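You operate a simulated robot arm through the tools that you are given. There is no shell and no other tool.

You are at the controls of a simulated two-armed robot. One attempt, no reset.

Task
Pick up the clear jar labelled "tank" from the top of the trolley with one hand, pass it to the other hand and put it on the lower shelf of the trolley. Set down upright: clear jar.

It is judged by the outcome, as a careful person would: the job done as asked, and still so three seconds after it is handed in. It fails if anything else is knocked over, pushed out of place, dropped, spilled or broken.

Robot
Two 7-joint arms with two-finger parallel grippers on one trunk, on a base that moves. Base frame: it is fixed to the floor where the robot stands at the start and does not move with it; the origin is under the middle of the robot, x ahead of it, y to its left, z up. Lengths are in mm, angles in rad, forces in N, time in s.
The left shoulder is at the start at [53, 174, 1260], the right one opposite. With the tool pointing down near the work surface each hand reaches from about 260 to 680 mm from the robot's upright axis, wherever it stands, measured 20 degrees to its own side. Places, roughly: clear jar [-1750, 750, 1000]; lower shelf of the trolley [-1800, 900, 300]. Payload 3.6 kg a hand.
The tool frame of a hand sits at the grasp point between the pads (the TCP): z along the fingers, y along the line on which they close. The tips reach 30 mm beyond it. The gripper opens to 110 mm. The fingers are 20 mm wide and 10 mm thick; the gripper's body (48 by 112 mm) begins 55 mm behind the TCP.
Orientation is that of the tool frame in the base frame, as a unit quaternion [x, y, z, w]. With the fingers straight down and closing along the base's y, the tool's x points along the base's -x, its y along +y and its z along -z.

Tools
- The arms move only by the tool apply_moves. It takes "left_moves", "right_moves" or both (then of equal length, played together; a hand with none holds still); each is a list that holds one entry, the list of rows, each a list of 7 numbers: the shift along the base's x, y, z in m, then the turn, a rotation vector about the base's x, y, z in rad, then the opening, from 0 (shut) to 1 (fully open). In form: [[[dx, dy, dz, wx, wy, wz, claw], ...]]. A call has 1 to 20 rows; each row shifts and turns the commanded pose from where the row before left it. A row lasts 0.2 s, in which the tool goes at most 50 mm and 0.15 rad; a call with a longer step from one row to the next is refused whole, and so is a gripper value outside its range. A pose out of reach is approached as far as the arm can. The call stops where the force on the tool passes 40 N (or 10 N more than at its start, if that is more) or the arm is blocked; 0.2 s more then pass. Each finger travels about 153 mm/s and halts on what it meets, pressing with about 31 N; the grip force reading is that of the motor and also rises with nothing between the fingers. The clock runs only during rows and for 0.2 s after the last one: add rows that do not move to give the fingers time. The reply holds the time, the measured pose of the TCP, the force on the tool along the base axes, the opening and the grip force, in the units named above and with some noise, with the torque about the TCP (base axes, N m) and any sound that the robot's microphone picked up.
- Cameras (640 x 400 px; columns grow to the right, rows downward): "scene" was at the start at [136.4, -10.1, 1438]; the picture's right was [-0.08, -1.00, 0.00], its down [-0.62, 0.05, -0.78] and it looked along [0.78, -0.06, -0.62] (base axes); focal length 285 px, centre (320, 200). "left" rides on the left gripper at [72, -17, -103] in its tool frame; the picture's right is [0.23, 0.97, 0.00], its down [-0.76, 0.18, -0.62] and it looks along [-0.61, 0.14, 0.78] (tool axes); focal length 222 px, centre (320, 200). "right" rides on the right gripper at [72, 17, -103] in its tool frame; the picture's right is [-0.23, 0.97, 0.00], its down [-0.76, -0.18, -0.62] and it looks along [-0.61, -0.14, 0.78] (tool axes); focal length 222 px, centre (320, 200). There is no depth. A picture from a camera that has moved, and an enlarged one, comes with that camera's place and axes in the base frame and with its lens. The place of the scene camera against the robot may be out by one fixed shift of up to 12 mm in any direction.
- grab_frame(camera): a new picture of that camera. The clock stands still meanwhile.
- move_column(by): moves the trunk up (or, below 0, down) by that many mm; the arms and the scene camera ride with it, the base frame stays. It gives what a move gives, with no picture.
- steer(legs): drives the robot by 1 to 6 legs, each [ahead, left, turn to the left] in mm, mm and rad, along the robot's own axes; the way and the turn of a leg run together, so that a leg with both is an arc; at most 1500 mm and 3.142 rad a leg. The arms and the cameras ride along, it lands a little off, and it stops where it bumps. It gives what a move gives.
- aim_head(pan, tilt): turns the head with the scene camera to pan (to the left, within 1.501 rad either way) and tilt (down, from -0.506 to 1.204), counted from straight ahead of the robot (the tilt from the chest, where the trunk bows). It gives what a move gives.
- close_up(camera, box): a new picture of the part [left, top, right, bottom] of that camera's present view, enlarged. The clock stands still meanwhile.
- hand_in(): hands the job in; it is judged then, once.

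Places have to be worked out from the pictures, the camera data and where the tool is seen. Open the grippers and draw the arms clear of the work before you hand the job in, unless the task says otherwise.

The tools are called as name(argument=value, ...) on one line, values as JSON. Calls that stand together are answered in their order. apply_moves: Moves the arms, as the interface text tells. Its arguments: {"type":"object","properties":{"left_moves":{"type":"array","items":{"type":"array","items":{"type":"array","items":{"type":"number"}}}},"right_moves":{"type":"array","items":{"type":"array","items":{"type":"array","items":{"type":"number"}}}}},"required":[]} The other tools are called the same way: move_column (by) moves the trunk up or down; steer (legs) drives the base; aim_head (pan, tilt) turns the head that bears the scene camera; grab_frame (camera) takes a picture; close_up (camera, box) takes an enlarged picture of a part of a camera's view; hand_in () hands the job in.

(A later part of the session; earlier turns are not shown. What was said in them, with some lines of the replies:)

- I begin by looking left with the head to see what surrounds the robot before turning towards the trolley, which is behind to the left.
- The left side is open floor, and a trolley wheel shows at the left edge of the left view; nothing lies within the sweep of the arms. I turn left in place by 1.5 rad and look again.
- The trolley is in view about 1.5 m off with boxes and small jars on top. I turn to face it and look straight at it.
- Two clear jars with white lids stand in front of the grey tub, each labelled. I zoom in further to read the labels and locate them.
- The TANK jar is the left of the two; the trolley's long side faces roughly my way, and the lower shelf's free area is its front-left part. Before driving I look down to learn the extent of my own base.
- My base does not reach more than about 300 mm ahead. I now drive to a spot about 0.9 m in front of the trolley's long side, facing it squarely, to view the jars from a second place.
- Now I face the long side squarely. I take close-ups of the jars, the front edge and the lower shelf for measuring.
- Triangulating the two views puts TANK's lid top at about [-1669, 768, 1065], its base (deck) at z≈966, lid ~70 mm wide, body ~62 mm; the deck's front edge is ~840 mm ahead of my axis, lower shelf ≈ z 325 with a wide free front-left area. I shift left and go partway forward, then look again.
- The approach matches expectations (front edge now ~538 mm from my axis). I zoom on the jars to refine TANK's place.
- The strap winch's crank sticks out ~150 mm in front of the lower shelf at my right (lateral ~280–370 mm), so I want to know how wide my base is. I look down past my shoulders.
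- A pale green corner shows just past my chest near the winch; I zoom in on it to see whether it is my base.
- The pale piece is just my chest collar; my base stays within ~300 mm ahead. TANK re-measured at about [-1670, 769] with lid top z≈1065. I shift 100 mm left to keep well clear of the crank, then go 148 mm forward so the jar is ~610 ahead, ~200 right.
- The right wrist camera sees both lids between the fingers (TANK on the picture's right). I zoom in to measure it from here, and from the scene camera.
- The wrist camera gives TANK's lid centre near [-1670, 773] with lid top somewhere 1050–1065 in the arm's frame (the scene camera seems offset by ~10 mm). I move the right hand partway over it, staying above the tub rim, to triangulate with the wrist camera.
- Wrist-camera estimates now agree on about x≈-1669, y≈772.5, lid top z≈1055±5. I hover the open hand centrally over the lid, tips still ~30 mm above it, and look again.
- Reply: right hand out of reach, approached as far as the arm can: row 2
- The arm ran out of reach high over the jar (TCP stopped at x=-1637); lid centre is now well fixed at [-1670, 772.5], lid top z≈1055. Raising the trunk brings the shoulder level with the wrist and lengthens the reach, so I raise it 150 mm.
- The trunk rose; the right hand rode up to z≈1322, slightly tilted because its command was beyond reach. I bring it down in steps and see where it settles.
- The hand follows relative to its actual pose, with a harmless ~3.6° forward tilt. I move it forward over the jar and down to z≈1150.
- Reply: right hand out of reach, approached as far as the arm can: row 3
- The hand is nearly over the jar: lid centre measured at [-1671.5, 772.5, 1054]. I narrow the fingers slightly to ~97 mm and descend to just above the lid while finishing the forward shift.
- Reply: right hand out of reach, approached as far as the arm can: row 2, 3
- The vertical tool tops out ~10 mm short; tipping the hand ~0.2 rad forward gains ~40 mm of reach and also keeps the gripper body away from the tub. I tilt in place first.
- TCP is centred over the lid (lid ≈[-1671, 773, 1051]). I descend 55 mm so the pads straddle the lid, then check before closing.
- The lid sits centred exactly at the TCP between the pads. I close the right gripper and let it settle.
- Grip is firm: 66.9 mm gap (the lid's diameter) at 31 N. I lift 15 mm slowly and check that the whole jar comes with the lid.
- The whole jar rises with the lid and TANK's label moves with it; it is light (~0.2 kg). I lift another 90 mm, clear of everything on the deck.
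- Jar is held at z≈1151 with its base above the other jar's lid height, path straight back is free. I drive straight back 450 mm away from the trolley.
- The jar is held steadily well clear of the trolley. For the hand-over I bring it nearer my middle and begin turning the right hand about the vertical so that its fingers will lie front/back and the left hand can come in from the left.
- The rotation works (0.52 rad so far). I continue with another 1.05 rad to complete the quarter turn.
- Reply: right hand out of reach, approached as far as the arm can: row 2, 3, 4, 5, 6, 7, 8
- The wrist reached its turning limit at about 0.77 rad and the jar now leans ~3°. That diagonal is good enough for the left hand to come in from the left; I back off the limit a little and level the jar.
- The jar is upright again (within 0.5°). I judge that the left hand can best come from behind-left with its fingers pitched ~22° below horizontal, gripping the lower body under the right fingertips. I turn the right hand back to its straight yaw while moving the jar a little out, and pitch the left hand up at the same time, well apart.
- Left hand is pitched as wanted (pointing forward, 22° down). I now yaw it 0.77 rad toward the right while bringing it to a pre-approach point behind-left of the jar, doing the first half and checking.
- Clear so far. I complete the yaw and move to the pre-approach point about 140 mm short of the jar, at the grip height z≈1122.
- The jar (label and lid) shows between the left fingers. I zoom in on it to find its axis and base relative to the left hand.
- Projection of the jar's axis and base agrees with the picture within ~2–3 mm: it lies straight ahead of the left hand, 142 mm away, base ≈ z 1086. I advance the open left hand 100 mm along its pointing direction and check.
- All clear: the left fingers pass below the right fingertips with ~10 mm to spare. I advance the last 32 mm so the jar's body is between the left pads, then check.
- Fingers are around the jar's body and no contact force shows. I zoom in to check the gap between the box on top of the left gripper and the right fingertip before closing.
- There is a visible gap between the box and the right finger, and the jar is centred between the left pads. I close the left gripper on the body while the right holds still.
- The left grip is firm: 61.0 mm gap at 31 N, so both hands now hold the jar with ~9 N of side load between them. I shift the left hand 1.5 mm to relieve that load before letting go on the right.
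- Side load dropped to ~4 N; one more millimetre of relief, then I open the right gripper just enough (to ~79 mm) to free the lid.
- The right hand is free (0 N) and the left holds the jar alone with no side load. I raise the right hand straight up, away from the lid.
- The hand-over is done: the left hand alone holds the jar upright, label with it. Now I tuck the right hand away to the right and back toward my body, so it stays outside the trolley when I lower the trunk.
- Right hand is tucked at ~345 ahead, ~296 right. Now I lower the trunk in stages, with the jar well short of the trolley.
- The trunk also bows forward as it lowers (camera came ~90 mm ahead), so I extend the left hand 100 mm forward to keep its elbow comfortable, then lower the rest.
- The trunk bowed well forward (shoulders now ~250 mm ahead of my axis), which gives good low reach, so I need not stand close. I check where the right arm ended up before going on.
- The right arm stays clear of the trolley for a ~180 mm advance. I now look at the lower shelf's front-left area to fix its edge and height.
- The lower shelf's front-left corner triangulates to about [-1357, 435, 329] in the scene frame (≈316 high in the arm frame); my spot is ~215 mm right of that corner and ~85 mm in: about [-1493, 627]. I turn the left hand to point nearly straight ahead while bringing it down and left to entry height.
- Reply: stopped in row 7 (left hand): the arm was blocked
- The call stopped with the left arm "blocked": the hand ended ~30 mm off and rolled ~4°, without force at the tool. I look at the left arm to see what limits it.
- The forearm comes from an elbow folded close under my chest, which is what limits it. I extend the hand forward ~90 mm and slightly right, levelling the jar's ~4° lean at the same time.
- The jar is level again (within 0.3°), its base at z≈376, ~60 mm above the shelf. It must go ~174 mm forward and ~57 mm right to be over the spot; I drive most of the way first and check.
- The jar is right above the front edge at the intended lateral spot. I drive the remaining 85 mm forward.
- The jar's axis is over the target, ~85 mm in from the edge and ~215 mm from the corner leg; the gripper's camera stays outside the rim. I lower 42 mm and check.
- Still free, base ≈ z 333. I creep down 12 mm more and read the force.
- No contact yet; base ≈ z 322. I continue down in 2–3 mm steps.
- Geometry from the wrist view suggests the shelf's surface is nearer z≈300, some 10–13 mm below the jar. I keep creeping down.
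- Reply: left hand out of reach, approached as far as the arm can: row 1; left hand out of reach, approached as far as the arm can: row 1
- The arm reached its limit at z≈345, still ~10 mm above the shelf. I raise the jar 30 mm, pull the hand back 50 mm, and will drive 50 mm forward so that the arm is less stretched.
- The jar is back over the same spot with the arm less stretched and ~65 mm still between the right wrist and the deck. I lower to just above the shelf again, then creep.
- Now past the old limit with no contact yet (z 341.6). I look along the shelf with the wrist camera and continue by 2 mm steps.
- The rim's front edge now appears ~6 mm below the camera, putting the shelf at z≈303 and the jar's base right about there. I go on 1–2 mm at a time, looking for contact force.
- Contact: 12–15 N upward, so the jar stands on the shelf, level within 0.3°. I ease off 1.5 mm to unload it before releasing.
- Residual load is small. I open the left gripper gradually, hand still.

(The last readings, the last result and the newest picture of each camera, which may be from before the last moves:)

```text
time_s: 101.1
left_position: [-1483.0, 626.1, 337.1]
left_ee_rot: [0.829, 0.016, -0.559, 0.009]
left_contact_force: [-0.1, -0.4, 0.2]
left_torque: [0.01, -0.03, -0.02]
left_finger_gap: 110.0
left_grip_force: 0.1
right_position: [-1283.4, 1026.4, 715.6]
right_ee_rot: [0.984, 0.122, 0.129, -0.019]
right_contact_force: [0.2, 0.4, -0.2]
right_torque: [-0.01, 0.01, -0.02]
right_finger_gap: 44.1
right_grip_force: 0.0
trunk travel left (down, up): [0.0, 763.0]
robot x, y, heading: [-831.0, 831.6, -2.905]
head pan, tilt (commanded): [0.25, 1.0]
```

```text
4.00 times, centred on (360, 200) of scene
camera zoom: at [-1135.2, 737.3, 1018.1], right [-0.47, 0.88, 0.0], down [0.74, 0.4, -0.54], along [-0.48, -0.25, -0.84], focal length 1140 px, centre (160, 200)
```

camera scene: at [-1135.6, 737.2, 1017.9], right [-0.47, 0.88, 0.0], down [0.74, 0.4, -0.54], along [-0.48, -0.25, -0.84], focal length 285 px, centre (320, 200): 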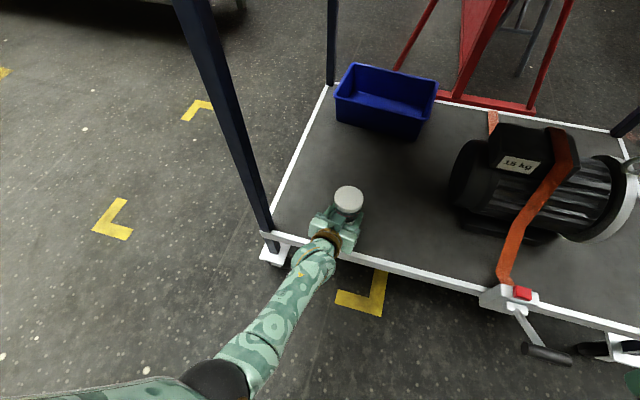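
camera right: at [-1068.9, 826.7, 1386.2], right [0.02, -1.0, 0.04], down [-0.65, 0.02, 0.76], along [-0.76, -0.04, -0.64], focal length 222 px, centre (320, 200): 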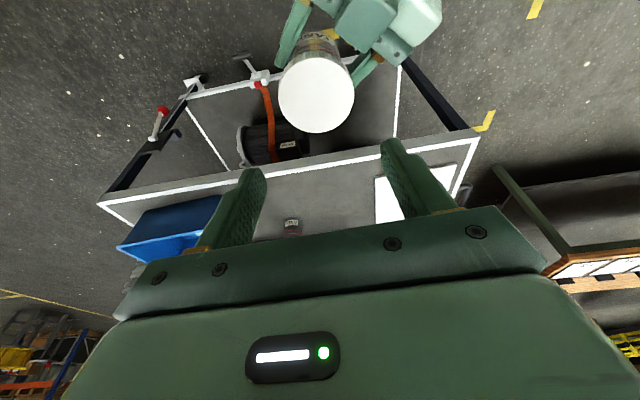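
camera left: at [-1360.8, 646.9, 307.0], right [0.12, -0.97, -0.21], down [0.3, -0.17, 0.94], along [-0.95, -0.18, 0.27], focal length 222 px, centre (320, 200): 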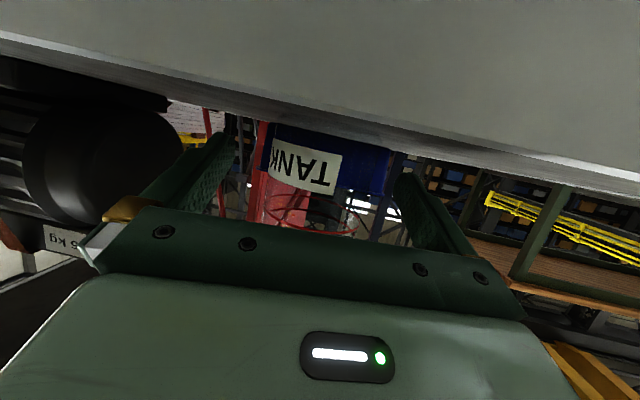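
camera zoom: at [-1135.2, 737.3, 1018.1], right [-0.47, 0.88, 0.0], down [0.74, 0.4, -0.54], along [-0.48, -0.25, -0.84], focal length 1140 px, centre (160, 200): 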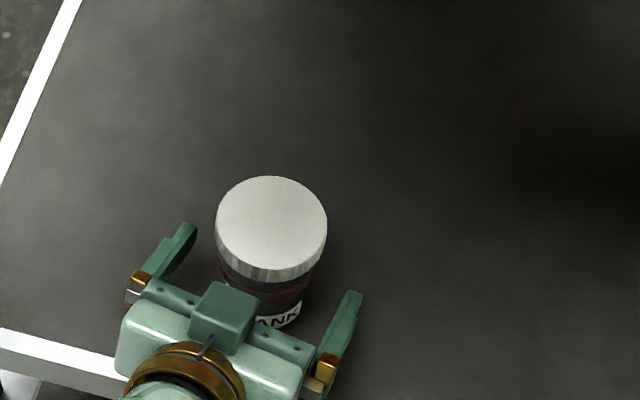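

Released: fingers stand ~20 mm clear either side and the jar remains upright on the shelf. I withdraw exactly along the finger direction by driving back (and slightly left) 60 mm first.

steer(legs=[[-59, 12, 0]])

close_up(camera="scene", box=[280, 120, 440, 220])

grab_frame(camera="left")

```text
time_s: 102.0
left_position: [-1421.7, 629.0, 335.9]
left_ee_rot: [0.829, 0.017, -0.559, 0.01]
left_contact_force: [0.1, 0.2, 0.4]
left_torque: [0.02, 0.0, -0.01]
left_finger_gap: 110.1
left_grip_force: 0.0
right_position: [-1222.3, 1028.8, 715.1]
right_ee_rot: [0.984, 0.121, 0.128, -0.019]
right_contact_force: [0.1, 0.7, 0.0]
right_torque: [-0.01, -0.02, 0.01]
right_finger_gap: 43.7
right_grip_force: 0.0
trunk travel left (down, up): [0.0, 763.0]
robot x, y, heading: [-771.0, 833.2, -2.9]
head pan, tilt (commanded): [0.25, 1.0]
```

```text
4.00 times, centred on (360, 170) of scene
camera zoom: at [-1074.6, 739.3, 1018.2], right [-0.47, 0.88, 0.0], down [0.74, 0.4, -0.54], along [-0.48, -0.25, -0.84], focal length 1140 px, centre (160, 320)
```

zoom: 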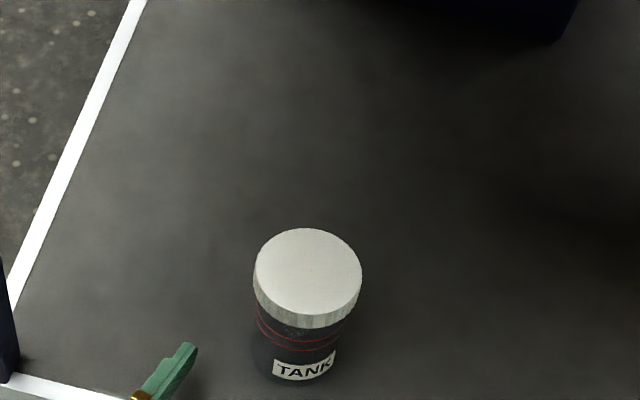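

```text
taken
camera left: at [-1300.4, 648.8, 307.2], right [0.12, -0.97, -0.21], down [0.3, -0.17, 0.94], along [-0.95, -0.18, 0.27], focal length 222 px, centre (320, 200)
```

left: 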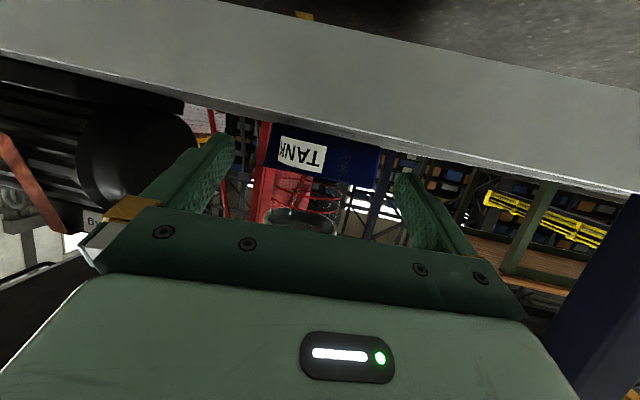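

The jar stands upright on the lower shelf, label TANK facing out, and the fingers are clear of it. I back off 250 mm more along the same line and take a full look.

steer(legs=[[-245, 50, 0]])

aim_head(pan=0.0, tilt=0.6)

grab_frame(camera="scene")

close_up(camera="scene", box=[240, 100, 440, 260])

```text
time_s: 103.9
left_position: [-1173.2, 637.9, 336.4]
left_ee_rot: [0.829, 0.016, -0.559, 0.009]
left_contact_force: [-0.3, -0.4, 0.0]
left_torque: [-0.05, 0.0, -0.01]
left_finger_gap: 109.9
left_grip_force: 0.1
right_position: [-974.6, 1037.9, 715.7]
right_ee_rot: [0.984, 0.12, 0.129, -0.019]
right_contact_force: [0.2, 0.3, -0.3]
right_torque: [0.03, -0.01, 0.01]
right_finger_gap: 44.1
right_grip_force: 0.1
trunk travel left (down, up): [0.0, 763.0]
robot x, y, heading: [-520.2, 844.7, -2.906]
head pan, tilt (commanded): [0.25, 1.0]
```

```text
time_s: 104.7
left_position: [-1173.2, 637.4, 336.3]
left_ee_rot: [0.829, 0.017, -0.559, 0.009]
left_contact_force: [0.1, 0.5, 0.2]
left_torque: [-0.04, 0.03, 0.01]
left_finger_gap: 109.8
left_grip_force: 0.0
right_position: [-973.9, 1038.3, 717.3]
right_ee_rot: [0.984, 0.12, 0.129, -0.019]
right_contact_force: [0.2, -1.3, -0.2]
right_torque: [0.01, 0.03, 0.02]
right_finger_gap: 44.3
right_grip_force: 0.0
trunk travel left (down, up): [0.0, 763.0]
robot x, y, heading: [-522.6, 843.6, -2.9]
head pan, tilt (commanded): [0.0, 0.6]
```

```text
taken
camera scene: at [-850.1, 760.4, 1050.0], right [-0.24, 0.97, 0.0], down [0.55, 0.14, -0.82], along [-0.8, -0.2, -0.57], focal length 285 px, centre (320, 200)
```

scene: 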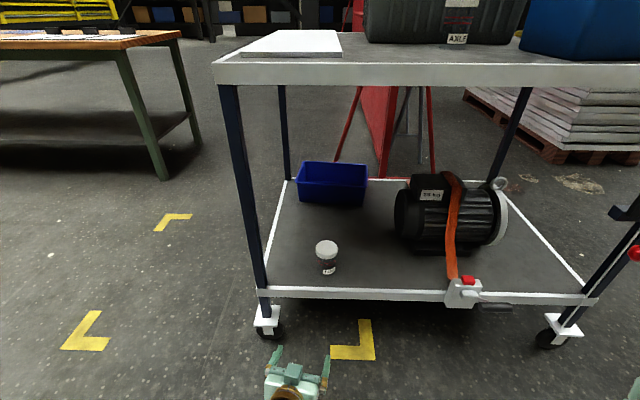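

```text
2.50 times, centred on (340, 180) of scene
camera zoom: at [-850.1, 760.4, 1050.0], right [-0.24, 0.97, 0.0], down [0.55, 0.14, -0.82], along [-0.8, -0.2, -0.57], focal length 712 px, centre (270, 250)
```

zoom: 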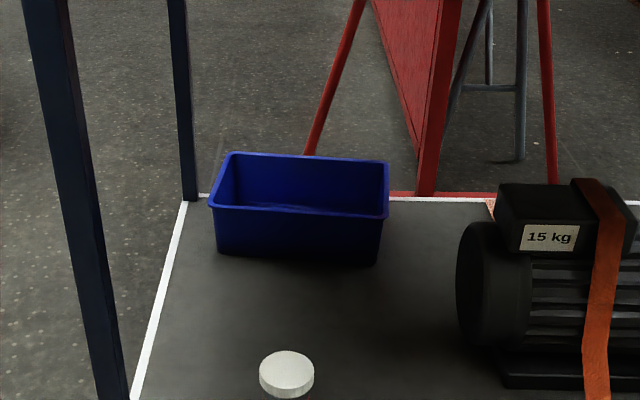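

The jar stands upright on the lower shelf, AXLE and everything else are in their places, and both arms are well clear. I open the right gripper too and take a last close look.

apply_moves(right_moves=[[[0, 0, 0, 0, 0, 0, 0.7], [0, 0, 0, 0, 0, 0, 1.0], [0, 0, 0, 0, 0, 0, 1.0]]])

close_up(camera="scene", box=[280, 220, 376, 300])

close_up(camera="scene", box=[220, 0, 640, 110])

```text
time_s: 105.5
left_position: [-1173.6, 637.8, 335.9]
left_ee_rot: [0.828, 0.017, -0.56, 0.009]
left_contact_force: [0.3, -0.2, -0.2]
left_torque: [-0.03, 0.0, 0.0]
left_finger_gap: 110.0
left_grip_force: 0.1
right_position: [-973.5, 1038.7, 714.6]
right_ee_rot: [0.984, 0.121, 0.129, -0.019]
right_contact_force: [0.3, 0.0, -0.4]
right_torque: [-0.02, -0.02, 0.04]
right_finger_gap: 109.7
right_grip_force: 0.0
trunk travel left (down, up): [0.0, 763.0]
robot x, y, heading: [-520.5, 846.4, -2.897]
head pan, tilt (commanded): [0.0, 0.6]
```

```text
5.00 times, centred on (328, 260) of scene
camera zoom: at [-850.1, 760.4, 1050.1], right [-0.24, 0.97, 0.0], down [0.55, 0.13, -0.82], along [-0.8, -0.2, -0.57], focal length 1425 px, centre (280, -100)
```

zoom: 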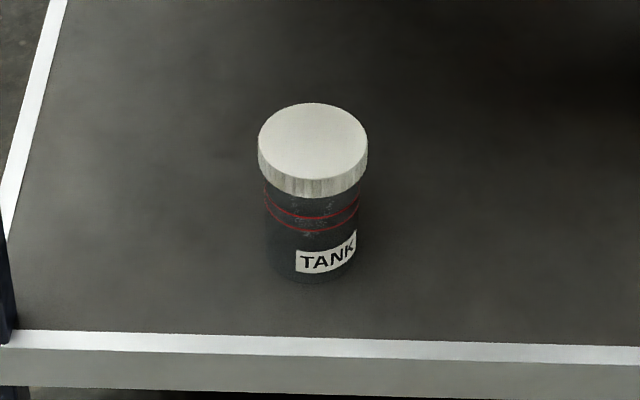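

```text
1.52 times, centred on (430, 55) of scene
camera zoom: at [-850.1, 760.4, 1050.1], right [-0.24, 0.97, 0.0], down [0.55, 0.13, -0.82], along [-0.8, -0.2, -0.57], focal length 434 px, centre (152, 421)
```

zoom: 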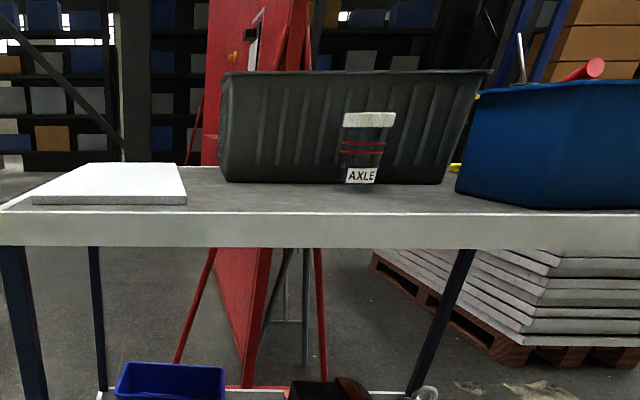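

TANK stands upright on the lower shelf, well in from the edge. AXLE, the tub, tote and board are undisturbed, and both grippers are open and clear. I hand the job in.

hand_in()

```text
The job is handed in.
```

The jar labelled "tank" is standing upright on the trolley's lower shelf. It sits towards the front left, about 85 mm in from the edge.

- **Pick-up:** the right hand lifted it from the top by its lid.
- **Hand-over:** the right hand passed it in the air to the left hand, which gripped the body.
- **Set-down:** the left hand lowered it until it touched the shelf, let go and backed straight out.

In the last pictures, the "axle" jar, the grey tub, the blue tote and the board on top look as they did. So do the blue bin and the strapped motor below. Both grippers are open, and the robot stands well back from the trolley.

There was one hitch. While the left hand carried the jar, that arm was briefly blocked and the jar leaned about 4°. I levelled it before placing it. I have handed the job in but have not seen a verdict.
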